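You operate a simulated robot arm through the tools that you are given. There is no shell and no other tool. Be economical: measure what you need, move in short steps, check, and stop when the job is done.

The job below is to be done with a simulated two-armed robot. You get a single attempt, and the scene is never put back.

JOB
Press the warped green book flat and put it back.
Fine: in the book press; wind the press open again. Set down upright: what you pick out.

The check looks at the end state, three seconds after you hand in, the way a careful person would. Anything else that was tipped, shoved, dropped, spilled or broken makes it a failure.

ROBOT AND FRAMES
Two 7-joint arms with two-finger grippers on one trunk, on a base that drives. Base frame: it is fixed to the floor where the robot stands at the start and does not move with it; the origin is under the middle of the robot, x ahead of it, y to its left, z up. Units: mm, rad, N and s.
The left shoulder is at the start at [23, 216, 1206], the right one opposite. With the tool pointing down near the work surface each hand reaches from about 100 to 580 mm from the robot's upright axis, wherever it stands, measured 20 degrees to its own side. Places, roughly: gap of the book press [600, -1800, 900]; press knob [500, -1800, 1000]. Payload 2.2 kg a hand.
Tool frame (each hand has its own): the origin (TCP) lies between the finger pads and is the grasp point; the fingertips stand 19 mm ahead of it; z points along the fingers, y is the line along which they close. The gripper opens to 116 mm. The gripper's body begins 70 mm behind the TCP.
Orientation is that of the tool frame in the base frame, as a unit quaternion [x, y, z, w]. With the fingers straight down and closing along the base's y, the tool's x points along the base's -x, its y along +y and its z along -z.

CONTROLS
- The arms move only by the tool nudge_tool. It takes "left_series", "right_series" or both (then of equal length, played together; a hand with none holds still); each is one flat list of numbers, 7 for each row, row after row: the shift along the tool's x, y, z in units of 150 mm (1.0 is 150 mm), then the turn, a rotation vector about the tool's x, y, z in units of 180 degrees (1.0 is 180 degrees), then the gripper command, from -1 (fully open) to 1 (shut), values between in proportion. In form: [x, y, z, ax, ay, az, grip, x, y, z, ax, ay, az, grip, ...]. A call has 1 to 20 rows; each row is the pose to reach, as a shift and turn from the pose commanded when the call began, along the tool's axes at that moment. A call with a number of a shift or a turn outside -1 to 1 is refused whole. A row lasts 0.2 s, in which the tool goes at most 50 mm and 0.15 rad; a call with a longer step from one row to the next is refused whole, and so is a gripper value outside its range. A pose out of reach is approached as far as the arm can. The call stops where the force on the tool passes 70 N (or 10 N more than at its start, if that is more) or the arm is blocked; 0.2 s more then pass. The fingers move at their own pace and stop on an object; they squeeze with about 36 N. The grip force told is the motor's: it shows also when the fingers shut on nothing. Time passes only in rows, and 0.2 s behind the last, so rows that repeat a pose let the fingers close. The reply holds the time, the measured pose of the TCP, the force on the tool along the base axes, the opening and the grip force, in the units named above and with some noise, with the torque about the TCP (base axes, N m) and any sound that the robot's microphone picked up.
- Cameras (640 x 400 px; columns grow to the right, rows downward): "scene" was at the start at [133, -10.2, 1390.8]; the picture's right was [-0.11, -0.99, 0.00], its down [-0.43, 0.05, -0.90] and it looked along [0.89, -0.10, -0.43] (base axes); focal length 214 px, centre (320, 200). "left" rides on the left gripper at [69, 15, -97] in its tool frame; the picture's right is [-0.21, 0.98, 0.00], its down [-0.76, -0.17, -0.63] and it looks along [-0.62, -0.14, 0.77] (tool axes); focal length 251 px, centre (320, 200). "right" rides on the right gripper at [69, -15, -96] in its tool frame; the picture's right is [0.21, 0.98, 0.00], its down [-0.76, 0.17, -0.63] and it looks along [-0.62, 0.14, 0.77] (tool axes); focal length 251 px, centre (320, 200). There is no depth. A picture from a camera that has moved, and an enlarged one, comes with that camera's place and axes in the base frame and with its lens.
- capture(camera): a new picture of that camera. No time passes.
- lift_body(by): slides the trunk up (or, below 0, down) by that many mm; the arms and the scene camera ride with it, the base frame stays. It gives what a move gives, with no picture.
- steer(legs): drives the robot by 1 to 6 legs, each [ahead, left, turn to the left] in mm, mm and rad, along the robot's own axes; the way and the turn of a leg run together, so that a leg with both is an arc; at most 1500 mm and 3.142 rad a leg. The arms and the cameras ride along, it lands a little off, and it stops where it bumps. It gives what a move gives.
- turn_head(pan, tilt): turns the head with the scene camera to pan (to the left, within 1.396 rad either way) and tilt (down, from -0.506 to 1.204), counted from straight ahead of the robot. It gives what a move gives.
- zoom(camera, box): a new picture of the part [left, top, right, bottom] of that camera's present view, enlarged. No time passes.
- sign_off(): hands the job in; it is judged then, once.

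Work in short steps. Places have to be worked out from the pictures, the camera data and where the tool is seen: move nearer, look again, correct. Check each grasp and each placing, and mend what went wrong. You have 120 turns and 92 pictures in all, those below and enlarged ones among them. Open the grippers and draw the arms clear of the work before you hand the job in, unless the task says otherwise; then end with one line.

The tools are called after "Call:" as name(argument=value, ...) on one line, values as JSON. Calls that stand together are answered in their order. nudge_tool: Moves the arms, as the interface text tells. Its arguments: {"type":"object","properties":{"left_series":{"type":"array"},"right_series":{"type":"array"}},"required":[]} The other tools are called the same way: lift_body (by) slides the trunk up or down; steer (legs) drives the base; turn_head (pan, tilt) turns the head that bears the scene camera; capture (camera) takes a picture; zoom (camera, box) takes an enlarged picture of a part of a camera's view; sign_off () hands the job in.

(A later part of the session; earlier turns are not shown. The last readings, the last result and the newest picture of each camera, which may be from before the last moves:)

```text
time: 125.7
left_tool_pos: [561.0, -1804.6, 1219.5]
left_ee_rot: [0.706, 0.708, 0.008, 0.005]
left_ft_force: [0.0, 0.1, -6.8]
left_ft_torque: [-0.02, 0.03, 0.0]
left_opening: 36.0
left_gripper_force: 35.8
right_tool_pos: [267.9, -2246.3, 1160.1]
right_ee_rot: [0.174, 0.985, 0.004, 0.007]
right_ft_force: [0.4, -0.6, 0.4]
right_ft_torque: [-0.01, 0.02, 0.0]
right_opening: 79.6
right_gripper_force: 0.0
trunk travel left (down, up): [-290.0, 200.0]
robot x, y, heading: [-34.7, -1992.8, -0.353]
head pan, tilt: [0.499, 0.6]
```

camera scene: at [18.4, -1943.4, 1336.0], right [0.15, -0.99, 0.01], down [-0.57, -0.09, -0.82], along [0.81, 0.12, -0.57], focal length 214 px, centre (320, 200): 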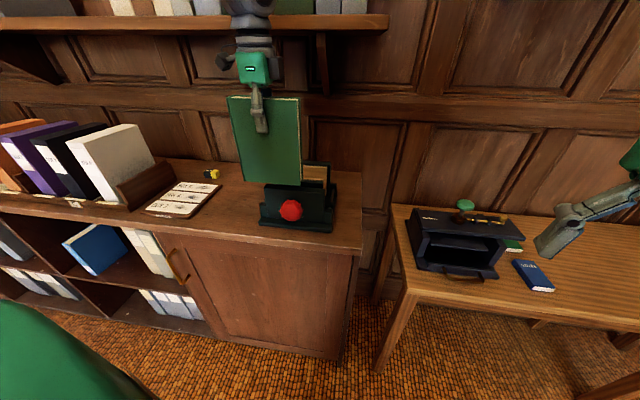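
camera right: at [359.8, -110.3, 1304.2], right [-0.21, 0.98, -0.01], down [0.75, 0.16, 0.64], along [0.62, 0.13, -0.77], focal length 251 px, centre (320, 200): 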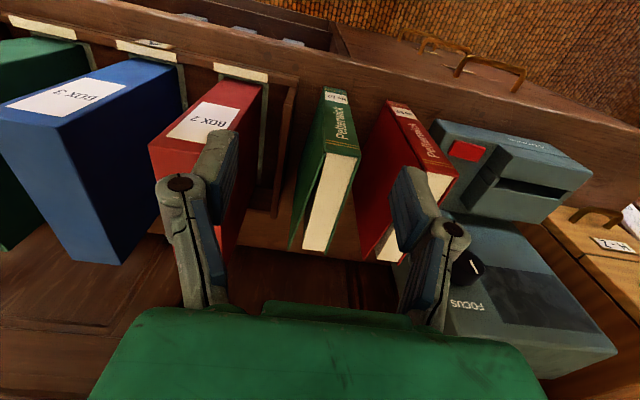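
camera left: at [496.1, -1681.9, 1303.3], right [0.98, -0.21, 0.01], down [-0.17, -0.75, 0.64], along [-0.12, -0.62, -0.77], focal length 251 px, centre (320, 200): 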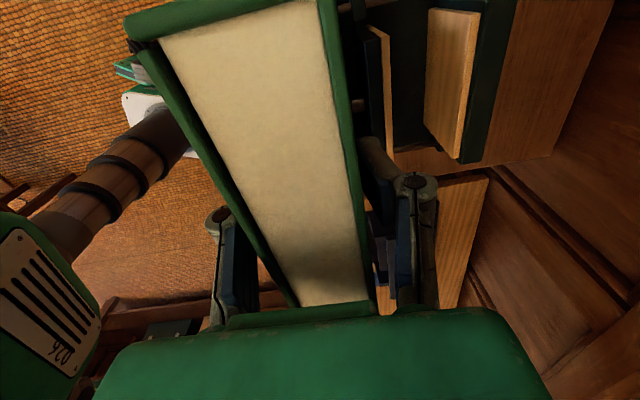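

The sway is small and decaying. I wait a little more.

Call:
lift_body(by=0)

Call:
lift_body(by=0)

Call:
lift_body(by=0)

Call:
lift_body(by=0)

```text
time: 126.2
left_tool_pos: [560.3, -1807.6, 1221.7]
left_ee_rot: [0.707, 0.708, 0.009, 0.005]
left_ft_force: [-1.4, 0.2, -6.3]
left_ft_torque: [0.0, 0.02, -0.03]
left_opening: 36.0
left_gripper_force: 35.9
right_tool_pos: [267.5, -2249.7, 1160.3]
right_ee_rot: [0.174, 0.985, 0.006, 0.007]
right_ft_force: [-0.2, 0.2, 0.6]
right_ft_torque: [0.0, 0.01, -0.02]
right_opening: 80.2
right_gripper_force: 0.1
trunk travel left (down, up): [-290.0, 200.0]
robot x, y, heading: [-35.4, -1990.7, -0.345]
head pan, tilt: [0.499, 0.6]
```

```text
time: 126.7
left_tool_pos: [557.7, -1816.4, 1223.6]
left_ee_rot: [0.708, 0.707, 0.013, 0.002]
left_ft_force: [0.0, -1.3, -6.6]
left_ft_torque: [0.02, -0.04, 0.02]
left_opening: 36.3
left_gripper_force: 36.1
right_tool_pos: [263.5, -2257.1, 1161.0]
right_ee_rot: [0.175, 0.984, 0.01, 0.009]
right_ft_force: [0.0, -0.6, 0.6]
right_ft_torque: [0.05, 0.04, 0.0]
right_opening: 80.0
right_gripper_force: 0.1
trunk travel left (down, up): [-290.0, 200.0]
robot x, y, heading: [-32.4, -1997.1, -0.347]
head pan, tilt: [0.499, 0.6]
```

```text
time: 127.2
left_tool_pos: [563.0, -1797.7, 1218.3]
left_ee_rot: [0.706, 0.708, 0.006, 0.005]
left_ft_force: [1.0, 1.1, -7.3]
left_ft_torque: [-0.01, 0.06, 0.02]
left_opening: 36.3
left_gripper_force: 36.2
right_tool_pos: [269.6, -2239.7, 1162.1]
right_ee_rot: [0.174, 0.985, 0.002, 0.007]
right_ft_force: [0.1, 0.3, -0.7]
right_ft_torque: [-0.01, 0.01, 0.01]
right_opening: 80.0
right_gripper_force: 0.1
trunk travel left (down, up): [-290.0, 200.0]
robot x, y, heading: [-29.6, -1990.6, -0.348]
head pan, tilt: [0.499, 0.6]
```

```text
time: 127.7
left_tool_pos: [554.8, -1823.8, 1224.4]
left_ee_rot: [0.708, 0.706, 0.014, 0.002]
left_ft_force: [-0.1, -1.2, -7.5]
left_ft_torque: [0.02, -0.01, -0.02]
left_opening: 36.0
left_gripper_force: 35.8
right_tool_pos: [261.6, -2264.6, 1159.8]
right_ee_rot: [0.174, 0.985, 0.011, 0.007]
right_ft_force: [-0.5, -1.2, -0.4]
right_ft_torque: [0.05, -0.04, -0.01]
right_opening: 80.1
right_gripper_force: 0.1
trunk travel left (down, up): [-290.0, 200.0]
robot x, y, heading: [-30.7, -1996.6, -0.349]
head pan, tilt: [0.499, 0.6]
```

The sway persists at ±14 mm. I try a tiny base move, since an earlier drive seemed to end it.

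Call:
steer(legs=[[-10, 0, 0], [0, -10, 0], [0, 10, 0]])

Call:
lift_body(by=0)

Call:
lift_body(by=0)

Call:
nudge_tool(left_series=[0, 0, 0, 0, 0, 0, 1])

Call:
nudge_tool(left_series=[0, 0, 0, 0, 0, 0, 1])

```text
time: 129.1
left_tool_pos: [558.5, -1781.8, 1212.7]
left_ee_rot: [0.705, 0.709, 0.002, 0.008]
left_ft_force: [-0.3, 1.1, -8.5]
left_ft_torque: [-0.04, 0.05, 0.0]
left_opening: 36.1
left_gripper_force: 36.1
right_tool_pos: [265.4, -2225.1, 1162.8]
right_ee_rot: [0.173, 0.985, -0.002, 0.005]
right_ft_force: [0.6, 1.4, 0.3]
right_ft_torque: [-0.09, 0.0, 0.01]
right_opening: 80.0
right_gripper_force: 0.2
trunk travel left (down, up): [-290.0, 200.0]
robot x, y, heading: [-38.9, -1990.2, -0.351]
head pan, tilt: [0.499, 0.6]
```

```text
time: 129.6
left_tool_pos: [542.8, -1816.8, 1228.8]
left_ee_rot: [0.706, 0.708, 0.016, 0.001]
left_ft_force: [-0.1, -0.8, -7.1]
left_ft_torque: [0.04, 0.01, 0.0]
left_opening: 35.9
left_gripper_force: 36.1
right_tool_pos: [251.1, -2258.9, 1160.4]
right_ee_rot: [0.173, 0.985, 0.013, 0.011]
right_ft_force: [-1.5, -0.7, -0.7]
right_ft_torque: [0.02, 0.02, -0.01]
right_opening: 79.8
right_gripper_force: 0.0
trunk travel left (down, up): [-290.0, 200.0]
robot x, y, heading: [-34.7, -1991.2, -0.352]
head pan, tilt: [0.499, 0.6]
```

```text
time: 130.1
left_tool_pos: [542.3, -1819.1, 1226.6]
left_ee_rot: [0.705, 0.709, 0.018, 0.001]
left_ft_force: [0.4, -0.6, -7.5]
left_ft_torque: [-0.01, 0.02, 0.01]
left_opening: 36.2
left_gripper_force: 36.1
right_tool_pos: [249.7, -2258.4, 1158.4]
right_ee_rot: [0.172, 0.985, 0.014, 0.008]
right_ft_force: [0.4, -0.2, 0.6]
right_ft_torque: [0.02, -0.03, 0.03]
right_opening: 80.1
right_gripper_force: 0.0
trunk travel left (down, up): [-290.0, 200.0]
robot x, y, heading: [-39.3, -1993.2, -0.347]
head pan, tilt: [0.499, 0.6]
```

```text
time: 130.5
left_tool_pos: [541.7, -1813.2, 1227.0]
left_ee_rot: [0.705, 0.709, 0.015, 0.002]
left_ft_force: [0.0, -0.3, -7.5]
left_ft_torque: [-0.03, -0.02, -0.01]
left_opening: 36.1
left_gripper_force: 35.8
right_tool_pos: [250.3, -2255.0, 1160.6]
right_ee_rot: [0.172, 0.985, 0.011, 0.012]
right_ft_force: [-0.2, -0.1, 0.3]
right_ft_torque: [-0.01, -0.03, -0.02]
right_opening: 80.2
right_gripper_force: 0.0
trunk travel left (down, up): [-290.0, 200.0]
robot x, y, heading: [-39.2, -1988.1, -0.35]
head pan, tilt: [0.499, 0.6]
```

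```text
time: 130.9
left_tool_pos: [549.4, -1796.5, 1220.9]
left_ee_rot: [0.705, 0.709, 0.01, 0.004]
left_ft_force: [-0.3, 1.0, -6.8]
left_ft_torque: [-0.03, 0.02, 0.01]
left_opening: 36.1
left_gripper_force: 36.7
right_tool_pos: [257.2, -2238.6, 1160.6]
right_ee_rot: [0.173, 0.985, 0.005, 0.006]
right_ft_force: [0.7, 0.2, -1.0]
right_ft_torque: [-0.02, 0.04, -0.03]
right_opening: 80.4
right_gripper_force: 0.0
trunk travel left (down, up): [-290.0, 200.0]
robot x, y, heading: [-40.1, -1985.5, -0.344]
head pan, tilt: [0.499, 0.6]
```

Evidence so far: sway dies at trunk -200 and persists higher up. I lower the trunk in steps while raising the hand by the same amount.

Call:
nudge_tool(left_series=[0, 0, -0.16, 0, 0, 0, 1, 0, 0, -0.32, 0, 0, 0, 1, 0, 0, -0.48, 0, 0, 0, 1])

Call:
lift_body(by=-70)

Call:
nudge_tool(left_series=[0, 0, -0.16, 0, 0, 0, 1, 0, 0, -0.32, 0, 0, 0, 1, 0, 0, -0.48, 0, 0, 0, 1])

Call:
lift_body(by=-70)

Call:
lift_body(by=0)

Call:
lift_body(by=0)

```text
time: 131.9
left_tool_pos: [530.2, -1837.2, 1307.3]
left_ee_rot: [0.705, 0.709, 0.024, -0.002]
left_ft_force: [-1.3, -3.5, -6.6]
left_ft_torque: [0.07, 0.04, -0.03]
left_opening: 36.1
left_gripper_force: 35.4
right_tool_pos: [241.2, -2272.5, 1150.3]
right_ee_rot: [0.173, 0.985, 0.023, 0.004]
right_ft_force: [-0.6, -1.3, 0.4]
right_ft_torque: [0.1, -0.06, -0.03]
right_opening: 80.1
right_gripper_force: 0.0
trunk travel left (down, up): [-290.0, 200.0]
robot x, y, heading: [-35.4, -1988.1, -0.347]
head pan, tilt: [0.499, 0.6]
stopped in row 3 (left hand): the arm was blocked; the commanded pose is now the measured one
```

```text
time: 133.0
left_tool_pos: [524.3, -1851.5, 1241.5]
left_ee_rot: [0.705, 0.708, 0.03, -0.004]
left_ft_force: [-0.9, -4.2, -6.7]
left_ft_torque: [0.12, -0.02, 0.03]
left_opening: 36.2
left_gripper_force: 36.0
right_tool_pos: [236.0, -2286.0, 1084.0]
right_ee_rot: [0.174, 0.984, 0.027, 0.01]
right_ft_force: [-1.6, -1.9, 0.9]
right_ft_torque: [0.14, -0.06, 0.0]
right_opening: 80.4
right_gripper_force: 0.0
trunk travel left (down, up): [-220.0, 270.0]
robot x, y, heading: [-37.2, -1984.4, -0.346]
head pan, tilt: [0.499, 0.6]
```

```text
time: 134.0
left_tool_pos: [532.3, -1821.4, 1304.3]
left_ee_rot: [0.705, 0.709, 0.017, 0.003]
left_ft_force: [0.7, 1.7, -7.5]
left_ft_torque: [-0.07, 0.04, 0.01]
left_opening: 35.9
left_gripper_force: 35.9
right_tool_pos: [242.9, -2256.9, 1087.0]
right_ee_rot: [0.173, 0.985, 0.014, 0.007]
right_ft_force: [0.7, 0.8, 0.1]
right_ft_torque: [-0.02, 0.0, -0.01]
right_opening: 79.7
right_gripper_force: 0.0
trunk travel left (down, up): [-220.0, 270.0]
robot x, y, heading: [-39.7, -1989.8, -0.351]
head pan, tilt: [0.499, 0.6]
stopped in row 3 (left hand): the arm was blocked; the commanded pose is now the measured one
```

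```text
time: 135.1
left_tool_pos: [545.4, -1789.0, 1227.2]
left_ee_rot: [0.704, 0.71, 0.007, 0.008]
left_ft_force: [1.2, 3.3, -7.6]
left_ft_torque: [-0.13, 0.05, 0.01]
left_opening: 36.2
left_gripper_force: 35.9
right_tool_pos: [255.4, -2230.3, 1019.1]
right_ee_rot: [0.172, 0.985, 0.002, 0.001]
right_ft_force: [0.4, 1.5, -0.5]
right_ft_torque: [-0.15, 0.08, 0.0]
right_opening: 80.0
right_gripper_force: 0.1
trunk travel left (down, up): [-150.0, 340.0]
robot x, y, heading: [-35.1, -1985.1, -0.347]
head pan, tilt: [0.499, 0.6]
```

```text
time: 135.6
left_tool_pos: [520.7, -1852.4, 1242.0]
left_ee_rot: [0.706, 0.707, 0.028, -0.002]
left_ft_force: [-1.2, -2.5, -6.6]
left_ft_torque: [0.09, 0.0, -0.01]
left_opening: 35.9
left_gripper_force: 35.8
right_tool_pos: [234.6, -2281.4, 1013.6]
right_ee_rot: [0.174, 0.984, 0.026, 0.008]
right_ft_force: [0.0, -0.4, -0.3]
right_ft_torque: [0.03, -0.03, 0.02]
right_opening: 79.7
right_gripper_force: 0.0
trunk travel left (down, up): [-150.0, 340.0]
robot x, y, heading: [-40.1, -1999.0, -0.348]
head pan, tilt: [0.499, 0.6]
```

```text
time: 136.1
left_tool_pos: [529.2, -1829.3, 1236.2]
left_ee_rot: [0.706, 0.707, 0.02, 0.002]
left_ft_force: [0.7, -0.3, -6.0]
left_ft_torque: [-0.01, 0.0, -0.05]
left_opening: 36.2
left_gripper_force: 36.5
right_tool_pos: [243.4, -2263.2, 1013.1]
right_ee_rot: [0.174, 0.985, 0.018, 0.0]
right_ft_force: [0.0, 0.0, -0.6]
right_ft_torque: [0.02, 0.0, 0.03]
right_opening: 79.9
right_gripper_force: 0.2
trunk travel left (down, up): [-150.0, 340.0]
robot x, y, heading: [-41.6, -1992.3, -0.349]
head pan, tilt: [0.499, 0.6]
```

Call:
lift_body(by=0)

Call:
lift_body(by=0)

Call:
lift_body(by=0)

Call:
lift_body(by=0)

Call:
lift_body(by=0)

Call:
lift_body(by=0)

```text
time: 136.6
left_tool_pos: [538.0, -1801.2, 1229.9]
left_ee_rot: [0.704, 0.71, 0.009, 0.006]
left_ft_force: [0.5, 2.5, -7.0]
left_ft_torque: [-0.07, 0.05, 0.0]
left_opening: 35.6
left_gripper_force: 35.8
right_tool_pos: [250.4, -2242.0, 1018.9]
right_ee_rot: [0.171, 0.985, 0.006, 0.005]
right_ft_force: [0.1, 1.4, 0.3]
right_ft_torque: [-0.06, 0.04, 0.01]
right_opening: 79.7
right_gripper_force: 0.0
trunk travel left (down, up): [-150.0, 340.0]
robot x, y, heading: [-40.6, -1983.8, -0.352]
head pan, tilt: [0.499, 0.6]
```

```text
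time: 137.1
left_tool_pos: [513.7, -1871.3, 1245.9]
left_ee_rot: [0.708, 0.705, 0.034, -0.003]
left_ft_force: [-0.3, -3.7, -6.6]
left_ft_torque: [0.13, 0.0, -0.05]
left_opening: 36.1
left_gripper_force: 36.2
right_tool_pos: [229.5, -2296.9, 1009.1]
right_ee_rot: [0.176, 0.984, 0.032, 0.004]
right_ft_force: [-0.9, -1.2, 0.2]
right_ft_torque: [0.08, -0.09, -0.04]
right_opening: 79.7
right_gripper_force: 0.0
trunk travel left (down, up): [-150.0, 340.0]
robot x, y, heading: [-41.7, -1998.6, -0.352]
head pan, tilt: [0.499, 0.6]
```

```text
time: 137.6
left_tool_pos: [545.8, -1783.4, 1224.5]
left_ee_rot: [0.703, 0.711, 0.004, 0.008]
left_ft_force: [1.5, 4.5, -8.4]
left_ft_torque: [-0.13, 0.07, 0.02]
left_opening: 36.0
left_gripper_force: 36.0
right_tool_pos: [256.1, -2225.0, 1019.3]
right_ee_rot: [0.172, 0.985, 0.001, 0.0]
right_ft_force: [0.8, 2.5, -0.4]
right_ft_torque: [-0.23, 0.1, 0.01]
right_opening: 80.1
right_gripper_force: 0.1
trunk travel left (down, up): [-150.0, 340.0]
robot x, y, heading: [-36.5, -1984.6, -0.343]
head pan, tilt: [0.499, 0.6]
```

```text
time: 138.1
left_tool_pos: [519.3, -1857.1, 1243.5]
left_ee_rot: [0.707, 0.707, 0.029, -0.002]
left_ft_force: [-0.7, -3.4, -6.4]
left_ft_torque: [0.1, 0.0, 0.0]
left_opening: 36.3
left_gripper_force: 36.2
right_tool_pos: [233.0, -2286.5, 1013.1]
right_ee_rot: [0.175, 0.984, 0.027, 0.009]
right_ft_force: [-0.4, -1.3, 1.1]
right_ft_torque: [0.07, -0.06, -0.02]
right_opening: 80.0
right_gripper_force: 0.1
trunk travel left (down, up): [-150.0, 340.0]
robot x, y, heading: [-44.4, -1995.9, -0.348]
head pan, tilt: [0.499, 0.6]
```

```text
time: 138.6
left_tool_pos: [531.0, -1824.7, 1234.5]
left_ee_rot: [0.706, 0.708, 0.018, 0.003]
left_ft_force: [-0.7, 1.1, -6.2]
left_ft_torque: [-0.02, 0.01, 0.0]
left_opening: 36.0
left_gripper_force: 36.0
right_tool_pos: [243.9, -2258.9, 1011.3]
right_ee_rot: [0.173, 0.985, 0.016, 0.0]
right_ft_force: [0.2, 0.1, -0.1]
right_ft_torque: [0.0, 0.03, 0.03]
right_opening: 80.0
right_gripper_force: 0.0
trunk travel left (down, up): [-150.0, 340.0]
robot x, y, heading: [-39.8, -1991.0, -0.349]
head pan, tilt: [0.499, 0.6]
```

```text
time: 139.1
left_tool_pos: [538.6, -1803.1, 1230.6]
left_ee_rot: [0.705, 0.71, 0.01, 0.006]
left_ft_force: [0.3, 2.7, -7.1]
left_ft_torque: [-0.07, 0.05, 0.03]
left_opening: 35.7
left_gripper_force: 36.3
right_tool_pos: [249.7, -2241.5, 1019.7]
right_ee_rot: [0.172, 0.985, 0.007, 0.007]
right_ft_force: [0.1, 1.3, -0.3]
right_ft_torque: [-0.06, 0.04, -0.03]
right_opening: 80.1
right_gripper_force: 0.0
trunk travel left (down, up): [-150.0, 340.0]
robot x, y, heading: [-36.2, -1988.7, -0.354]
head pan, tilt: [0.499, 0.6]
```

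It persists here, possibly because the turned base corner touches the counter. I back off 70 mm and watch.

Call:
steer(legs=[[-70, 0, 0]])

Call:
lift_body(by=0)

Call:
lift_body(by=0)

Call:
lift_body(by=0)

Call:
lift_body(by=0)

Call:
lift_body(by=0)

```text
time: 140.1
left_tool_pos: [481.1, -1752.8, 1224.5]
left_ee_rot: [0.704, 0.71, 0.003, 0.011]
left_ft_force: [-0.3, 6.1, -7.5]
left_ft_torque: [-0.21, -0.02, 0.03]
left_opening: 35.9
left_gripper_force: 36.4
right_tool_pos: [191.7, -2196.8, 1019.4]
right_ee_rot: [0.172, 0.985, -0.002, 0.001]
right_ft_force: [1.7, 3.2, 0.1]
right_ft_torque: [-0.27, 0.1, -0.01]
right_opening: 80.0
right_gripper_force: 0.0
trunk travel left (down, up): [-150.0, 340.0]
robot x, y, heading: [-100.5, -1957.2, -0.346]
head pan, tilt: [0.499, 0.6]
```

```text
time: 140.6
left_tool_pos: [457.3, -1816.1, 1244.4]
left_ee_rot: [0.705, 0.709, 0.027, 0.001]
left_ft_force: [0.3, -2.8, -6.8]
left_ft_torque: [0.07, -0.01, -0.02]
left_opening: 36.0
left_gripper_force: 36.0
right_tool_pos: [171.5, -2247.1, 1011.9]
right_ee_rot: [0.173, 0.985, 0.025, 0.003]
right_ft_force: [-0.1, 0.0, 0.1]
right_ft_torque: [0.04, -0.06, 0.0]
right_opening: 80.0
right_gripper_force: 0.0
trunk travel left (down, up): [-150.0, 340.0]
robot x, y, heading: [-102.3, -1961.8, -0.347]
head pan, tilt: [0.499, 0.6]
```

```text
time: 141.1
left_tool_pos: [462.5, -1796.0, 1237.4]
left_ee_rot: [0.704, 0.71, 0.02, 0.003]
left_ft_force: [-0.3, 0.5, -7.3]
left_ft_torque: [-0.01, 0.02, -0.01]
left_opening: 36.0
left_gripper_force: 36.1
right_tool_pos: [177.3, -2231.3, 1009.3]
right_ee_rot: [0.172, 0.985, 0.019, -0.003]
right_ft_force: [-0.1, -0.5, -0.5]
right_ft_torque: [0.04, 0.02, -0.03]
right_opening: 80.0
right_gripper_force: 0.0
trunk travel left (down, up): [-150.0, 340.0]
robot x, y, heading: [-104.3, -1954.2, -0.353]
head pan, tilt: [0.499, 0.6]
```

```text
time: 141.6
left_tool_pos: [474.6, -1767.2, 1230.3]
left_ee_rot: [0.702, 0.713, 0.01, 0.007]
left_ft_force: [0.0, 2.6, -8.0]
left_ft_torque: [-0.12, 0.03, 0.0]
left_opening: 36.2
left_gripper_force: 36.3
right_tool_pos: [186.0, -2206.7, 1016.9]
right_ee_rot: [0.171, 0.985, 0.007, 0.002]
right_ft_force: [0.9, 2.2, 0.5]
right_ft_torque: [-0.11, 0.04, 0.01]
right_opening: 80.1
right_gripper_force: 0.0
trunk travel left (down, up): [-150.0, 340.0]
robot x, y, heading: [-99.7, -1950.5, -0.35]
head pan, tilt: [0.499, 0.6]
```

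```text
time: 142.1
left_tool_pos: [446.6, -1838.7, 1249.4]
left_ee_rot: [0.705, 0.708, 0.035, -0.002]
left_ft_force: [-0.9, -3.7, -6.9]
left_ft_torque: [0.13, -0.04, -0.04]
left_opening: 35.8
left_gripper_force: 35.8
right_tool_pos: [164.0, -2265.2, 1006.0]
right_ee_rot: [0.175, 0.984, 0.033, 0.001]
right_ft_force: [0.3, -1.1, 0.7]
right_ft_torque: [0.14, -0.02, -0.03]
right_opening: 80.1
right_gripper_force: 0.1
trunk travel left (down, up): [-150.0, 340.0]
robot x, y, heading: [-101.9, -1965.8, -0.351]
head pan, tilt: [0.499, 0.6]
```

```text
time: 142.6
left_tool_pos: [480.3, -1747.5, 1226.7]
left_ee_rot: [0.702, 0.712, 0.004, 0.011]
left_ft_force: [1.6, 4.5, -7.2]
left_ft_torque: [-0.16, 0.05, 0.01]
left_opening: 35.9
left_gripper_force: 36.1
right_tool_pos: [191.9, -2192.0, 1016.1]
right_ee_rot: [0.171, 0.985, 0.0, -0.003]
right_ft_force: [0.2, 2.6, -0.9]
right_ft_torque: [-0.2, 0.06, 0.04]
right_opening: 79.8
right_gripper_force: 0.1
trunk travel left (down, up): [-150.0, 340.0]
robot x, y, heading: [-98.1, -1947.5, -0.347]
head pan, tilt: [0.499, 0.6]
```

Still rocking. A longer sideways drive ended it earlier, so I do one (away and part way back) in robot axes.

Call:
steer(legs=[[-60, 0, 0], [0, -300, 0]])

Call:
lift_body(by=0)

Call:
lift_body(by=0)

Call:
lift_body(by=0)

```text
time: 145.2
left_tool_pos: [341.9, -1992.8, 1216.1]
left_ee_rot: [0.705, 0.709, -0.003, 0.01]
left_ft_force: [3.2, 5.2, -9.2]
left_ft_torque: [-0.16, 0.14, 0.02]
left_opening: 35.6
left_gripper_force: 35.7
right_tool_pos: [45.0, -2436.6, 1015.9]
right_ee_rot: [0.177, 0.984, -0.006, -0.008]
right_ft_force: [1.6, 2.4, -0.5]
right_ft_torque: [-0.16, 0.15, 0.01]
right_opening: 80.2
right_gripper_force: 0.0
trunk travel left (down, up): [-150.0, 340.0]
robot x, y, heading: [-254.3, -2200.2, -0.358]
head pan, tilt: [0.499, 0.6]
```

```text
time: 145.7
left_tool_pos: [302.5, -2077.8, 1244.7]
left_ee_rot: [0.705, 0.709, 0.031, -0.005]
left_ft_force: [0.3, -0.9, -8.4]
left_ft_torque: [0.09, 0.02, -0.04]
left_opening: 36.2
left_gripper_force: 36.1
right_tool_pos: [13.1, -2506.1, 1006.2]
right_ee_rot: [0.177, 0.984, 0.03, 0.001]
right_ft_force: [1.1, -0.1, 0.2]
right_ft_torque: [0.06, 0.15, 0.01]
right_opening: 80.1
right_gripper_force: 0.0
trunk travel left (down, up): [-150.0, 340.0]
robot x, y, heading: [-259.2, -2205.1, -0.357]
head pan, tilt: [0.499, 0.6]
```

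```text
time: 146.2
left_tool_pos: [311.7, -2043.6, 1238.2]
left_ee_rot: [0.706, 0.708, 0.019, 0.003]
left_ft_force: [-0.5, 1.9, -6.8]
left_ft_torque: [-0.05, -0.01, -0.01]
left_opening: 36.1
left_gripper_force: 36.3
right_tool_pos: [19.4, -2475.8, 1006.9]
right_ee_rot: [0.178, 0.984, 0.018, -0.008]
right_ft_force: [0.5, -0.6, 0.3]
right_ft_torque: [-0.04, 0.02, -0.02]
right_opening: 79.8
right_gripper_force: 0.1
trunk travel left (down, up): [-150.0, 340.0]
robot x, y, heading: [-256.5, -2203.7, -0.368]
head pan, tilt: [0.499, 0.6]
```

```text
time: 146.7
left_tool_pos: [318.7, -2020.5, 1235.1]
left_ee_rot: [0.705, 0.709, 0.013, 0.008]
left_ft_force: [-0.2, 1.8, -7.2]
left_ft_torque: [-0.09, 0.02, 0.03]
left_opening: 35.8
left_gripper_force: 35.7
right_tool_pos: [26.0, -2458.5, 1016.4]
right_ee_rot: [0.176, 0.984, 0.009, 0.001]
right_ft_force: [1.0, 0.5, 0.1]
right_ft_torque: [-0.07, 0.07, 0.0]
right_opening: 79.9
right_gripper_force: 0.0
trunk travel left (down, up): [-150.0, 340.0]
robot x, y, heading: [-249.2, -2197.0, -0.358]
head pan, tilt: [0.499, 0.6]
```

I look at the head camera's own tilt to see how the trunk really leans, then wait more.

Call:
lift_body(by=-140)

Call:
lift_body(by=0)

Call:
lift_body(by=0)

Call:
lift_body(by=0)

Call:
capture(camera="scene")

```text
time: 148.3
left_tool_pos: [320.2, -2015.5, 1092.4]
left_ee_rot: [0.704, 0.71, 0.011, 0.009]
left_ft_force: [-0.1, 4.0, -5.9]
left_ft_torque: [-0.1, 0.01, -0.01]
left_opening: 35.9
left_gripper_force: 36.3
right_tool_pos: [26.5, -2456.3, 875.2]
right_ee_rot: [0.176, 0.984, 0.006, 0.0]
right_ft_force: [0.6, 1.3, 0.7]
right_ft_torque: [-0.11, 0.02, 0.01]
right_opening: 79.9
right_gripper_force: 0.1
trunk travel left (down, up): [-10.0, 480.0]
robot x, y, heading: [-253.8, -2193.5, -0.36]
head pan, tilt: [0.499, 0.6]
```

```text
time: 148.8
left_tool_pos: [293.3, -2093.5, 1111.8]
left_ee_rot: [0.708, 0.705, 0.038, -0.003]
left_ft_force: [-1.3, -4.6, -6.4]
left_ft_torque: [0.16, -0.03, 0.0]
left_opening: 35.9
left_gripper_force: 35.8
right_tool_pos: [5.3, -2515.9, 864.7]
right_ee_rot: [0.178, 0.983, 0.036, 0.0]
right_ft_force: [-1.7, -1.5, 0.3]
right_ft_torque: [0.15, -0.1, 0.04]
right_opening: 80.0
right_gripper_force: 0.0
trunk travel left (down, up): [-10.0, 480.0]
robot x, y, heading: [-256.7, -2211.8, -0.358]
head pan, tilt: [0.499, 0.6]
```

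```text
time: 149.3
left_tool_pos: [322.6, -2013.0, 1090.6]
left_ee_rot: [0.704, 0.71, 0.008, 0.008]
left_ft_force: [0.7, 3.2, -7.5]
left_ft_torque: [-0.14, 0.03, 0.02]
left_opening: 35.8
left_gripper_force: 36.3
right_tool_pos: [29.2, -2454.5, 873.0]
right_ee_rot: [0.175, 0.985, 0.005, -0.005]
right_ft_force: [-0.6, 1.0, -0.9]
right_ft_torque: [-0.1, 0.1, 0.0]
right_opening: 80.1
right_gripper_force: 0.1
trunk travel left (down, up): [-10.0, 480.0]
robot x, y, heading: [-249.5, -2195.0, -0.361]
head pan, tilt: [0.499, 0.6]
```

```text
time: 149.8
left_tool_pos: [311.7, -2045.5, 1099.7]
left_ee_rot: [0.705, 0.708, 0.02, 0.003]
left_ft_force: [0.5, 0.3, -7.1]
left_ft_torque: [-0.02, 0.04, -0.01]
left_opening: 36.1
left_gripper_force: 36.2
right_tool_pos: [19.1, -2480.5, 871.1]
right_ee_rot: [0.176, 0.984, 0.018, 0.001]
right_ft_force: [0.1, -0.1, 0.0]
right_ft_torque: [-0.02, 0.0, -0.01]
right_opening: 79.9
right_gripper_force: 0.1
trunk travel left (down, up): [-10.0, 480.0]
robot x, y, heading: [-254.7, -2205.7, -0.358]
head pan, tilt: [0.499, 0.6]
```

```text
58 pictures are left
camera scene: at [-132.9, -2218.6, 1037.4], right [0.14, -0.99, -0.01], down [-0.56, -0.06, -0.83], along [0.82, 0.12, -0.56], focal length 214 px, centre (320, 200)
```

scene: 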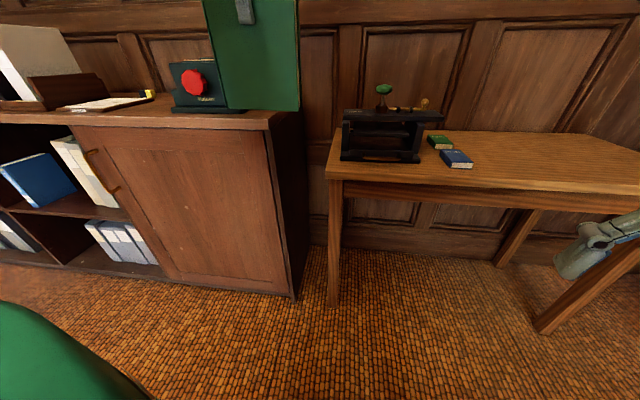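

The trunk rocks one-sidedly. I try holding both hands in place together for a second or so, which cut it once before.

Call:
nudge_tool(left_series=[0, 0, 0, 0, 0, 0, 1], right_series=[0, 0, 0, 0, 0, 0, -0.38])

Call:
nudge_tool(left_series=[0, 0, 0, 0, 0, 0, 1], right_series=[0, 0, 0, 0, 0, 0, -0.38])

Call:
nudge_tool(left_series=[0, 0, 0, 0, 0, 0, 1], right_series=[0, 0, 0, 0, 0, 0, -0.38])

Call:
nudge_tool(left_series=[0, 0, 0, 0, 0, 0, 1], right_series=[0, 0, 0, 0, 0, 0, -0.38])

Call:
nudge_tool(left_series=[0, 0, 0, 0, 0, 0, 1], right_series=[0, 0, 0, 0, 0, 0, -0.38])

```text
time: 150.2
left_tool_pos: [308.9, -2049.2, 1099.4]
left_ee_rot: [0.707, 0.707, 0.022, 0.003]
left_ft_force: [-0.4, -0.5, -5.9]
left_ft_torque: [0.04, -0.01, 0.02]
left_opening: 36.0
left_gripper_force: 35.9
right_tool_pos: [17.8, -2482.2, 867.2]
right_ee_rot: [0.177, 0.984, 0.02, -0.004]
right_ft_force: [0.3, 0.5, 0.3]
right_ft_torque: [0.04, 0.01, -0.01]
right_opening: 80.0
right_gripper_force: 0.1
trunk travel left (down, up): [-10.0, 480.0]
robot x, y, heading: [-253.0, -2203.0, -0.358]
head pan, tilt: [0.499, 0.6]
```

```text
time: 150.7
left_tool_pos: [312.7, -2042.1, 1099.2]
left_ee_rot: [0.706, 0.708, 0.019, 0.004]
left_ft_force: [0.8, 0.0, -7.2]
left_ft_torque: [-0.1, 0.0, 0.01]
left_opening: 36.1
left_gripper_force: 36.1
right_tool_pos: [20.6, -2477.3, 872.8]
right_ee_rot: [0.176, 0.984, 0.016, 0.001]
right_ft_force: [0.7, 0.3, -0.1]
right_ft_torque: [-0.04, 0.01, 0.02]
right_opening: 80.0
right_gripper_force: 0.0
trunk travel left (down, up): [-10.0, 480.0]
robot x, y, heading: [-252.8, -2205.5, -0.358]
head pan, tilt: [0.499, 0.6]
```

```text
time: 151.1
left_tool_pos: [307.1, -2053.5, 1100.9]
left_ee_rot: [0.706, 0.708, 0.023, 0.001]
left_ft_force: [-0.4, -1.6, -7.3]
left_ft_torque: [0.03, -0.03, -0.04]
left_opening: 36.0
left_gripper_force: 36.5
right_tool_pos: [16.9, -2483.7, 867.6]
right_ee_rot: [0.178, 0.984, 0.021, -0.005]
right_ft_force: [-0.7, 0.1, -0.6]
right_ft_torque: [0.06, 0.02, -0.01]
right_opening: 80.0
right_gripper_force: 0.1
trunk travel left (down, up): [-10.0, 480.0]
robot x, y, heading: [-253.8, -2201.7, -0.362]
head pan, tilt: [0.499, 0.6]
```

```text
time: 151.4
left_tool_pos: [313.4, -2037.0, 1097.0]
left_ee_rot: [0.705, 0.709, 0.017, 0.006]
left_ft_force: [0.3, -0.1, -7.4]
left_ft_torque: [-0.05, 0.05, -0.03]
left_opening: 36.0
left_gripper_force: 35.9
right_tool_pos: [21.1, -2473.3, 872.7]
right_ee_rot: [0.177, 0.984, 0.015, 0.001]
right_ft_force: [0.1, 0.3, -1.1]
right_ft_torque: [-0.03, 0.0, 0.01]
right_opening: 79.9
right_gripper_force: 0.1
trunk travel left (down, up): [-10.0, 480.0]
robot x, y, heading: [-254.0, -2201.1, -0.36]
head pan, tilt: [0.499, 0.6]
```

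```text
time: 151.8
left_tool_pos: [306.4, -2056.4, 1103.0]
left_ee_rot: [0.706, 0.708, 0.025, 0.002]
left_ft_force: [-0.9, -1.3, -7.4]
left_ft_torque: [0.03, 0.01, 0.0]
left_opening: 35.8
left_gripper_force: 36.1
right_tool_pos: [15.7, -2487.7, 868.2]
right_ee_rot: [0.177, 0.984, 0.024, -0.004]
right_ft_force: [0.2, -0.7, 0.6]
right_ft_torque: [0.02, -0.03, 0.0]
right_opening: 80.2
right_gripper_force: 0.1
trunk travel left (down, up): [-10.0, 480.0]
robot x, y, heading: [-256.4, -2206.1, -0.359]
head pan, tilt: [0.499, 0.6]
```

Amplitude is small now, and the short calls themselves may be exciting it. I wait one long call, then sample.

Call:
nudge_tool(left_series=[0, 0, 0, 0, 0, 0, 1, 0, 0, 0, 0, 0, 0, 1, 0, 0, 0, 0, 0, 0, 1, 0, 0, 0, 0, 0, 0, 1, 0, 0, 0, 0, 0, 0, 1, 0, 0, 0, 0, 0, 0, 1, 0, 0, 0, 0, 0, 0, 1, 0, 0, 0, 0, 0, 0, 1, 0, 0, 0, 0, 0, 0, 1, 0, 0, 0, 0, 0, 0, 1, 0, 0, 0, 0, 0, 0, 1, 0, 0, 0, 0, 0, 0, 1, 0, 0, 0, 0, 0, 0, 1, 0, 0, 0, 0, 0, 0, 1, 0, 0, 0, 0, 0, 0, 1, 0, 0, 0, 0, 0, 0, 1, 0, 0, 0, 0, 0, 0, 1, 0, 0, 0, 0, 0, 0, 1, 0, 0, 0, 0, 0, 0, 1, 0, 0, 0, 0, 0, 0, 1])

Call:
nudge_tool(left_series=[0, 0, 0, 0, 0, 0, 1, 0, 0, 0, 0, 0, 0, 1])

Call:
nudge_tool(left_series=[0, 0, 0, 0, 0, 0, 1])

```text
time: 156.1
left_tool_pos: [302.2, -2069.8, 1105.6]
left_ee_rot: [0.707, 0.707, 0.029, 0.001]
left_ft_force: [-0.5, -3.1, -7.1]
left_ft_torque: [0.08, -0.03, -0.04]
left_opening: 35.6
left_gripper_force: 35.9
right_tool_pos: [11.7, -2497.1, 867.9]
right_ee_rot: [0.177, 0.984, 0.027, 0.0]
right_ft_force: [-0.9, -1.4, -0.2]
right_ft_torque: [0.07, -0.05, 0.02]
right_opening: 79.9
right_gripper_force: 0.1
trunk travel left (down, up): [-10.0, 480.0]
robot x, y, heading: [-254.8, -2207.1, -0.361]
head pan, tilt: [0.499, 0.6]
```

```text
time: 156.7
left_tool_pos: [301.9, -2069.1, 1104.3]
left_ee_rot: [0.707, 0.707, 0.029, 0.0]
left_ft_force: [-0.2, -1.8, -7.9]
left_ft_torque: [0.08, 0.0, -0.02]
left_opening: 36.1
left_gripper_force: 36.4
right_tool_pos: [11.6, -2498.2, 866.1]
right_ee_rot: [0.178, 0.984, 0.027, -0.002]
right_ft_force: [-1.0, -1.3, 0.4]
right_ft_torque: [0.07, -0.05, -0.02]
right_opening: 79.9
right_gripper_force: 0.1
trunk travel left (down, up): [-10.0, 480.0]
robot x, y, heading: [-255.9, -2209.7, -0.362]
head pan, tilt: [0.499, 0.6]
```

```text
time: 157.1
left_tool_pos: [319.2, -2023.2, 1093.2]
left_ee_rot: [0.704, 0.71, 0.013, 0.008]
left_ft_force: [1.1, 2.9, -7.7]
left_ft_torque: [-0.11, 0.06, 0.01]
left_opening: 36.1
left_gripper_force: 36.0
right_tool_pos: [24.5, -2462.1, 874.5]
right_ee_rot: [0.176, 0.984, 0.009, -0.002]
right_ft_force: [0.5, 0.7, -0.5]
right_ft_torque: [-0.1, 0.05, -0.01]
right_opening: 80.0
right_gripper_force: 0.0
trunk travel left (down, up): [-10.0, 480.0]
robot x, y, heading: [-251.0, -2197.1, -0.357]
head pan, tilt: [0.499, 0.6]
```

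The rocking is moderate now. I drive back and left, which also returns me toward the press, and see if it ends.

Call:
steer(legs=[[-150, 0, 0], [0, 300, 0]])

Call:
nudge_tool(left_series=[0, 0, 0, 0, 0, 0, 1])

Call:
nudge_tool(left_series=[0, 0, 0, 0, 0, 0, 1])

Call:
nudge_tool(left_series=[0, 0, 0, 0, 0, 0, 1])

```text
time: 160.1
left_tool_pos: [263.0, -1736.4, 1106.0]
left_ee_rot: [0.703, 0.71, 0.031, -0.001]
left_ft_force: [-0.9, -3.2, -7.4]
left_ft_torque: [0.09, -0.02, 0.01]
left_opening: 35.8
left_gripper_force: 35.6
right_tool_pos: [-25.1, -2167.0, 867.4]
right_ee_rot: [0.174, 0.984, 0.028, 0.001]
right_ft_force: [0.7, -2.1, 0.0]
right_ft_torque: [0.08, -0.03, 0.0]
right_opening: 79.9
right_gripper_force: 0.1
trunk travel left (down, up): [-10.0, 480.0]
robot x, y, heading: [-292.0, -1878.1, -0.354]
head pan, tilt: [0.499, 0.6]
```

```text
time: 160.5
left_tool_pos: [276.1, -1691.5, 1091.4]
left_ee_rot: [0.704, 0.71, 0.011, 0.008]
left_ft_force: [0.6, 1.9, -8.2]
left_ft_torque: [-0.01, 0.05, -0.01]
left_opening: 35.9
left_gripper_force: 36.2
right_tool_pos: [-14.8, -2131.9, 870.6]
right_ee_rot: [0.175, 0.985, 0.009, -0.01]
right_ft_force: [0.5, 0.8, -0.1]
right_ft_torque: [-0.04, 0.04, 0.02]
right_opening: 79.8
right_gripper_force: 0.1
trunk travel left (down, up): [-10.0, 480.0]
robot x, y, heading: [-291.5, -1874.1, -0.357]
head pan, tilt: [0.499, 0.6]
```

```text
time: 160.9
left_tool_pos: [266.1, -1719.5, 1101.5]
left_ee_rot: [0.704, 0.71, 0.022, 0.005]
left_ft_force: [-0.3, -2.1, -6.8]
left_ft_torque: [0.03, 0.01, 0.01]
left_opening: 36.3
left_gripper_force: 36.2
right_tool_pos: [-21.9, -2154.8, 871.4]
right_ee_rot: [0.175, 0.984, 0.019, 0.0]
right_ft_force: [0.2, -0.1, 0.1]
right_ft_torque: [0.06, -0.01, 0.0]
right_opening: 79.9
right_gripper_force: 0.1
trunk travel left (down, up): [-10.0, 480.0]
robot x, y, heading: [-295.5, -1881.3, -0.356]
head pan, tilt: [0.499, 0.6]
```

```text
time: 161.3
left_tool_pos: [275.7, -1693.4, 1093.5]
left_ee_rot: [0.703, 0.711, 0.013, 0.008]
left_ft_force: [0.5, 0.1, -8.2]
left_ft_torque: [-0.04, 0.02, 0.02]
left_opening: 36.0
left_gripper_force: 35.9
right_tool_pos: [-14.4, -2131.5, 870.8]
right_ee_rot: [0.173, 0.985, 0.009, -0.008]
right_ft_force: [0.1, 1.2, -0.1]
right_ft_torque: [-0.02, 0.03, -0.02]
right_opening: 79.7
right_gripper_force: 0.0
trunk travel left (down, up): [-10.0, 480.0]
robot x, y, heading: [-294.0, -1873.2, -0.352]
head pan, tilt: [0.499, 0.6]
```

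I try a turn in place back to heading 0 and sample again.

Call:
steer(legs=[[-100, 0, 0], [0, 0, 0.36]])

Call:
nudge_tool(left_series=[0, 0, 0, 0, 0, 0, 1])

Call:
nudge_tool(left_series=[0, 0, 0, 0, 0, 0, 1, 0, 0, 0, 0, 0, 0, 1, 0, 0, 0, 0, 0, 0, 1, 0, 0, 0, 0, 0, 0, 1, 0, 0, 0, 0, 0, 0, 1, 0, 0, 0, 0, 0, 0, 1])

Call:
nudge_tool(left_series=[0, 0, 0, 0, 0, 0, 1])

Call:
nudge_tool(left_series=[0, 0, 0, 0, 0, 0, 1])

```text
time: 163.5
left_tool_pos: [78.0, -1442.1, 1088.5]
left_ee_rot: [0.562, 0.827, 0.006, 0.012]
left_ft_force: [0.6, 4.6, -8.0]
left_ft_torque: [-0.17, 0.0, 0.0]
left_opening: 35.8
left_gripper_force: 35.7
right_tool_pos: [-36.9, -1961.9, 874.9]
right_ee_rot: [-0.008, 1.0, 0.0, -0.006]
right_ft_force: [1.1, 1.5, -1.0]
right_ft_torque: [-0.14, 0.02, 0.01]
right_opening: 79.8
right_gripper_force: 0.1
trunk travel left (down, up): [-10.0, 480.0]
robot x, y, heading: [-386.0, -1829.3, 0.007]
head pan, tilt: [0.499, 0.6]
```

```text
time: 163.9
left_tool_pos: [74.9, -1499.7, 1106.8]
left_ee_rot: [0.563, 0.826, 0.028, -0.001]
left_ft_force: [0.1, -3.8, -7.3]
left_ft_torque: [0.17, 0.02, -0.02]
left_opening: 36.1
left_gripper_force: 35.6
right_tool_pos: [-39.8, -2008.1, 867.8]
right_ee_rot: [-0.007, 1.0, 0.024, -0.009]
right_ft_force: [0.5, -0.9, 0.1]
right_ft_torque: [0.08, 0.03, 0.02]
right_opening: 80.2
right_gripper_force: 0.0
trunk travel left (down, up): [-10.0, 480.0]
robot x, y, heading: [-385.8, -1835.4, 0.012]
head pan, tilt: [0.499, 0.6]
```

```text
time: 165.5
left_tool_pos: [73.5, -1509.7, 1108.6]
left_ee_rot: [0.565, 0.824, 0.03, -0.002]
left_ft_force: [-0.1, -1.8, -7.3]
left_ft_torque: [0.0, -0.02, 0.01]
left_opening: 35.8
left_gripper_force: 36.3
right_tool_pos: [-41.8, -2014.6, 865.2]
right_ee_rot: [-0.006, 1.0, 0.026, -0.012]
right_ft_force: [-0.4, -0.6, 0.5]
right_ft_torque: [0.08, -0.03, 0.05]
right_opening: 79.8
right_gripper_force: 0.1
trunk travel left (down, up): [-10.0, 480.0]
robot x, y, heading: [-389.8, -1837.8, 0.011]
head pan, tilt: [0.499, 0.6]
stopped in row 6 (left hand): the arm was blocked; the commanded pose is now the measured one
```

```text
time: 165.9
left_tool_pos: [73.9, -1478.7, 1101.6]
left_ee_rot: [0.563, 0.826, 0.02, 0.004]
left_ft_force: [-0.3, 1.2, -7.1]
left_ft_torque: [-0.08, 0.04, -0.01]
left_opening: 35.9
left_gripper_force: 35.7
right_tool_pos: [-42.4, -1990.4, 865.9]
right_ee_rot: [-0.007, 1.0, 0.015, -0.014]
right_ft_force: [-0.1, 0.9, -0.7]
right_ft_torque: [-0.05, 0.0, -0.01]
right_opening: 79.8
right_gripper_force: 0.1
trunk travel left (down, up): [-10.0, 480.0]
robot x, y, heading: [-389.5, -1836.6, 0.013]
head pan, tilt: [0.499, 0.6]
```

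```text
time: 166.3
left_tool_pos: [73.9, -1505.7, 1108.9]
left_ee_rot: [0.565, 0.824, 0.029, -0.001]
left_ft_force: [-0.3, -1.2, -6.9]
left_ft_torque: [0.04, 0.02, 0.01]
left_opening: 35.7
left_gripper_force: 35.8
right_tool_pos: [-41.6, -2012.2, 864.3]
right_ee_rot: [-0.006, 1.0, 0.025, -0.012]
right_ft_force: [0.3, -0.1, 1.0]
right_ft_torque: [0.06, -0.02, 0.01]
right_opening: 80.0
right_gripper_force: 0.0
trunk travel left (down, up): [-10.0, 480.0]
robot x, y, heading: [-389.1, -1838.0, 0.007]
head pan, tilt: [0.499, 0.6]
```

I raise the trunk to the level where it was calm and repeat the kind of sideways drive that worked.

Call:
lift_body(by=220)

Call:
steer(legs=[[0, -270, 0]])

Call:
lift_body(by=0)

Call:
lift_body(by=0)

Call:
nudge_tool(left_series=[0, 0, 0, 0, 0, 0, 1])

```text
time: 168.7
left_tool_pos: [74.8, -1512.9, 1328.9]
left_ee_rot: [0.565, 0.824, 0.03, -0.002]
left_ft_force: [0.0, -1.0, -7.6]
left_ft_torque: [0.04, 0.01, 0.02]
left_opening: 36.0
left_gripper_force: 35.6
right_tool_pos: [-41.2, -2017.2, 1082.3]
right_ee_rot: [-0.005, 1.0, 0.026, -0.014]
right_ft_force: [-0.3, -1.5, 0.4]
right_ft_torque: [0.05, 0.04, -0.01]
right_opening: 80.0
right_gripper_force: 0.0
trunk travel left (down, up): [-230.0, 260.0]
robot x, y, heading: [-389.4, -1845.0, 0.007]
head pan, tilt: [0.499, 0.6]
```

```text
time: 170.6
left_tool_pos: [77.0, -1753.8, 1322.7]
left_ee_rot: [0.563, 0.826, 0.021, 0.004]
left_ft_force: [-0.3, -0.7, -7.4]
left_ft_torque: [-0.04, -0.03, -0.02]
left_opening: 35.9
left_gripper_force: 35.6
right_tool_pos: [-40.4, -2264.5, 1088.3]
right_ee_rot: [-0.006, 1.0, 0.015, -0.01]
right_ft_force: [1.1, 0.9, 0.5]
right_ft_torque: [-0.07, -0.01, 0.03]
right_opening: 80.0
right_gripper_force: 0.1
trunk travel left (down, up): [-230.0, 260.0]
robot x, y, heading: [-386.5, -2107.1, 0.006]
head pan, tilt: [0.499, 0.6]
```

```text
time: 171.1
left_tool_pos: [74.7, -1774.1, 1327.8]
left_ee_rot: [0.566, 0.824, 0.027, 0.002]
left_ft_force: [0.3, -2.4, -6.9]
left_ft_torque: [0.06, 0.02, -0.03]
left_opening: 35.7
left_gripper_force: 36.3
right_tool_pos: [-42.1, -2280.8, 1083.4]
right_ee_rot: [-0.005, 1.0, 0.022, -0.016]
right_ft_force: [0.1, -1.6, 0.5]
right_ft_torque: [0.04, 0.0, 0.01]
right_opening: 79.9
right_gripper_force: 0.0
trunk travel left (down, up): [-230.0, 260.0]
robot x, y, heading: [-387.1, -2115.5, 0.009]
head pan, tilt: [0.499, 0.6]
```

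```text
time: 171.6
left_tool_pos: [73.3, -1709.0, 1312.7]
left_ee_rot: [0.561, 0.827, 0.01, 0.013]
left_ft_force: [-0.4, 3.4, -7.2]
left_ft_torque: [-0.12, 0.01, 0.0]
left_opening: 36.1
left_gripper_force: 35.6
right_tool_pos: [-42.5, -2227.5, 1091.5]
right_ee_rot: [-0.008, 1.0, 0.001, -0.011]
right_ft_force: [0.5, 1.6, -0.6]
right_ft_torque: [-0.08, 0.03, 0.02]
right_opening: 80.3
right_gripper_force: 0.0
trunk travel left (down, up): [-230.0, 260.0]
robot x, y, heading: [-386.2, -2102.7, 0.006]
head pan, tilt: [0.499, 0.6]
```

```text
time: 172.2
left_tool_pos: [71.7, -1796.6, 1332.6]
left_ee_rot: [0.567, 0.823, 0.033, -0.002]
left_ft_force: [0.2, -2.3, -7.0]
left_ft_torque: [0.06, 0.02, 0.01]
left_opening: 36.1
left_gripper_force: 35.8
right_tool_pos: [-44.9, -2298.4, 1080.9]
right_ee_rot: [-0.004, 0.999, 0.029, -0.018]
right_ft_force: [0.3, -0.6, 0.2]
right_ft_torque: [0.06, -0.01, 0.02]
right_opening: 80.2
right_gripper_force: 0.1
trunk travel left (down, up): [-230.0, 260.0]
robot x, y, heading: [-388.0, -2118.0, 0.001]
head pan, tilt: [0.499, 0.6]
stopped in row 1 (left hand): the arm was blocked; the commanded pose is now the measured one
```

I found the sway period is ≈0.84 s, and a two-handed null command given at mid-swing killed it once. I time such a command with 0.5 s steps.

Call:
lift_body(by=0)

Call:
lift_body(by=0)

Call:
lift_body(by=0)

Call:
nudge_tool(left_series=[0, 0, 0, 0, 0, 0, 1], right_series=[0, 0, 0, 0, 0, 0, -0.38])

Call:
lift_body(by=0)

Call:
lift_body(by=0)

Call:
lift_body(by=0)

```text
time: 172.7
left_tool_pos: [71.3, -1756.0, 1323.7]
left_ee_rot: [0.566, 0.824, 0.022, 0.007]
left_ft_force: [0.7, 1.4, -7.1]
left_ft_torque: [-0.01, -0.01, 0.01]
left_opening: 36.2
left_gripper_force: 35.9
right_tool_pos: [-44.3, -2266.6, 1083.2]
right_ee_rot: [-0.005, 1.0, 0.015, -0.021]
right_ft_force: [-0.1, 0.7, 0.7]
right_ft_torque: [-0.08, 0.0, 0.03]
right_opening: 80.2
right_gripper_force: 0.0
trunk travel left (down, up): [-230.0, 260.0]
robot x, y, heading: [-387.0, -2113.2, 0.008]
head pan, tilt: [0.499, 0.6]
```

```text
time: 173.2
left_tool_pos: [70.1, -1765.7, 1326.7]
left_ee_rot: [0.565, 0.825, 0.025, 0.005]
left_ft_force: [0.1, -0.2, -6.9]
left_ft_torque: [-0.03, -0.01, 0.0]
left_opening: 36.2
left_gripper_force: 35.8
right_tool_pos: [-45.5, -2274.7, 1084.6]
right_ee_rot: [-0.005, 1.0, 0.019, -0.016]
right_ft_force: [-0.4, 0.1, -0.9]
right_ft_torque: [0.02, -0.01, 0.01]
right_opening: 79.8
right_gripper_force: 0.0
trunk travel left (down, up): [-230.0, 260.0]
robot x, y, heading: [-383.9, -2112.4, 0.003]
head pan, tilt: [0.499, 0.6]
```

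```text
time: 173.7
left_tool_pos: [71.6, -1789.4, 1329.0]
left_ee_rot: [0.567, 0.823, 0.032, 0.0]
left_ft_force: [0.2, -2.5, -6.5]
left_ft_torque: [0.02, -0.01, -0.02]
left_opening: 36.1
left_gripper_force: 36.2
right_tool_pos: [-46.0, -2292.3, 1078.4]
right_ee_rot: [-0.004, 0.999, 0.027, -0.023]
right_ft_force: [-0.3, -0.2, 0.7]
right_ft_torque: [0.04, 0.0, -0.01]
right_opening: 79.5
right_gripper_force: 0.0
trunk travel left (down, up): [-230.0, 260.0]
robot x, y, heading: [-385.6, -2117.3, 0.004]
head pan, tilt: [0.499, 0.6]
```

```text
time: 174.1
left_tool_pos: [70.8, -1756.3, 1323.3]
left_ee_rot: [0.565, 0.825, 0.023, 0.006]
left_ft_force: [-0.8, 1.3, -7.8]
left_ft_torque: [-0.04, 0.01, 0.01]
left_opening: 35.9
left_gripper_force: 36.0
right_tool_pos: [-45.6, -2265.9, 1086.7]
right_ee_rot: [-0.005, 1.0, 0.015, -0.016]
right_ft_force: [0.3, 0.2, 0.4]
right_ft_torque: [-0.06, -0.01, -0.01]
right_opening: 79.9
right_gripper_force: 0.2
trunk travel left (down, up): [-230.0, 260.0]
robot x, y, heading: [-390.1, -2112.6, 0.008]
head pan, tilt: [0.499, 0.6]
```

```text
time: 174.6
left_tool_pos: [72.0, -1798.8, 1332.1]
left_ee_rot: [0.567, 0.823, 0.034, -0.002]
left_ft_force: [-0.3, -1.6, -5.9]
left_ft_torque: [0.08, -0.01, -0.02]
left_opening: 35.8
left_gripper_force: 35.8
right_tool_pos: [-44.6, -2300.7, 1078.7]
right_ee_rot: [-0.004, 0.999, 0.03, -0.022]
right_ft_force: [-0.1, -0.4, 0.8]
right_ft_torque: [0.05, -0.01, -0.02]
right_opening: 80.1
right_gripper_force: 0.0
trunk travel left (down, up): [-230.0, 260.0]
robot x, y, heading: [-383.9, -2116.6, 0.006]
head pan, tilt: [0.499, 0.6]
```

```text
time: 175.1
left_tool_pos: [69.9, -1729.9, 1316.2]
left_ee_rot: [0.564, 0.825, 0.015, 0.011]
left_ft_force: [-0.4, 3.9, -6.6]
left_ft_torque: [-0.14, 0.0, 0.04]
left_opening: 36.1
left_gripper_force: 36.2
right_tool_pos: [-44.3, -2244.0, 1087.4]
right_ee_rot: [-0.007, 1.0, 0.006, -0.018]
right_ft_force: [0.8, 0.5, -0.6]
right_ft_torque: [-0.09, 0.03, 0.02]
right_opening: 79.9
right_gripper_force: 0.0
trunk travel left (down, up): [-230.0, 260.0]
robot x, y, heading: [-386.3, -2109.0, 0.012]
head pan, tilt: [0.499, 0.6]
```

```text
time: 175.6
left_tool_pos: [72.5, -1812.2, 1334.4]
left_ee_rot: [0.568, 0.822, 0.037, -0.003]
left_ft_force: [0.2, -2.1, -6.3]
left_ft_torque: [0.06, 0.0, 0.0]
left_opening: 36.0
left_gripper_force: 36.1
right_tool_pos: [-45.5, -2311.4, 1078.9]
right_ee_rot: [-0.003, 0.999, 0.033, -0.02]
right_ft_force: [-0.4, -1.5, 0.1]
right_ft_torque: [0.11, -0.03, 0.0]
right_opening: 80.1
right_gripper_force: 0.0
trunk travel left (down, up): [-230.0, 260.0]
robot x, y, heading: [-387.4, -2122.4, 0.007]
head pan, tilt: [0.499, 0.6]
```

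It regrows by itself, so this state is unstable; long sideways drives always ended calm. I do a long one left and back, well clear of everything.

Call:
steer(legs=[[0, 1200, 0], [0, -1000, 0]])

Call:
lift_body(by=0)

Call:
lift_body(by=0)

Call:
lift_body(by=0)

Call:
lift_body(by=0)

```text
time: 186.4
left_tool_pos: [69.1, -1531.4, 1316.3]
left_ee_rot: [0.566, 0.824, 0.011, 0.016]
left_ft_force: [-1.4, 3.4, -6.2]
left_ft_torque: [-0.16, 0.02, 0.04]
left_opening: 36.0
left_gripper_force: 35.9
right_tool_pos: [-48.7, -2049.2, 1092.2]
right_ee_rot: [-0.002, 1.0, 0.002, -0.013]
right_ft_force: [0.6, 1.2, -0.2]
right_ft_torque: [-0.12, 0.0, 0.02]
right_opening: 80.4
right_gripper_force: 0.1
trunk travel left (down, up): [-230.0, 260.0]
robot x, y, heading: [-390.5, -1922.9, -0.002]
head pan, tilt: [0.499, 0.6]
```

```text
time: 186.9
left_tool_pos: [68.2, -1614.7, 1337.4]
left_ee_rot: [0.568, 0.822, 0.036, 0.0]
left_ft_force: [0.5, -4.6, -6.1]
left_ft_torque: [0.13, 0.02, -0.03]
left_opening: 35.7
left_gripper_force: 35.9
right_tool_pos: [-50.1, -2115.0, 1081.0]
right_ee_rot: [-0.002, 0.999, 0.03, -0.019]
right_ft_force: [0.0, -1.0, 0.9]
right_ft_torque: [0.17, -0.01, -0.05]
right_opening: 80.0
right_gripper_force: 0.1
trunk travel left (down, up): [-230.0, 260.0]
robot x, y, heading: [-387.0, -1934.9, -0.005]
head pan, tilt: [0.499, 0.6]
```

```text
time: 187.4
left_tool_pos: [67.5, -1498.4, 1308.4]
left_ee_rot: [0.564, 0.826, 0.004, 0.02]
left_ft_force: [-1.8, 6.0, -8.0]
left_ft_torque: [-0.2, 0.01, 0.01]
left_opening: 35.9
left_gripper_force: 36.1
right_tool_pos: [-49.1, -2020.8, 1091.5]
right_ee_rot: [-0.004, 1.0, -0.008, -0.017]
right_ft_force: [1.0, 3.2, 0.2]
right_ft_torque: [-0.25, 0.03, 0.0]
right_opening: 80.0
right_gripper_force: 0.0
trunk travel left (down, up): [-230.0, 260.0]
robot x, y, heading: [-385.7, -1910.6, -0.002]
head pan, tilt: [0.499, 0.6]
```

```text
time: 187.9
left_tool_pos: [70.5, -1608.8, 1333.4]
left_ee_rot: [0.568, 0.822, 0.033, 0.0]
left_ft_force: [-0.4, -4.4, -7.5]
left_ft_torque: [0.15, -0.01, -0.04]
left_opening: 36.0
left_gripper_force: 36.1
right_tool_pos: [-46.9, -2112.7, 1080.4]
right_ee_rot: [-0.003, 0.999, 0.028, -0.015]
right_ft_force: [0.9, 0.1, 0.2]
right_ft_torque: [0.0, 0.09, -0.02]
right_opening: 80.1
right_gripper_force: 0.0
trunk travel left (down, up): [-230.0, 260.0]
robot x, y, heading: [-387.3, -1931.0, -0.002]
head pan, tilt: [0.499, 0.6]
```

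```text
time: 188.4
left_tool_pos: [71.8, -1531.2, 1311.3]
left_ee_rot: [0.568, 0.823, 0.01, 0.012]
left_ft_force: [1.9, -1.8, -9.9]
left_ft_torque: [0.03, 0.09, -0.01]
left_opening: 36.0
left_gripper_force: 36.1
right_tool_pos: [-51.5, -2044.7, 1083.6]
right_ee_rot: [0.0, 1.0, 0.002, -0.024]
right_ft_force: [-0.4, -0.9, -0.9]
right_ft_torque: [0.01, 0.01, 0.0]
right_opening: 80.3
right_gripper_force: 0.1
trunk travel left (down, up): [-230.0, 260.0]
robot x, y, heading: [-390.9, -1911.7, -0.007]
head pan, tilt: [0.499, 0.6]
```

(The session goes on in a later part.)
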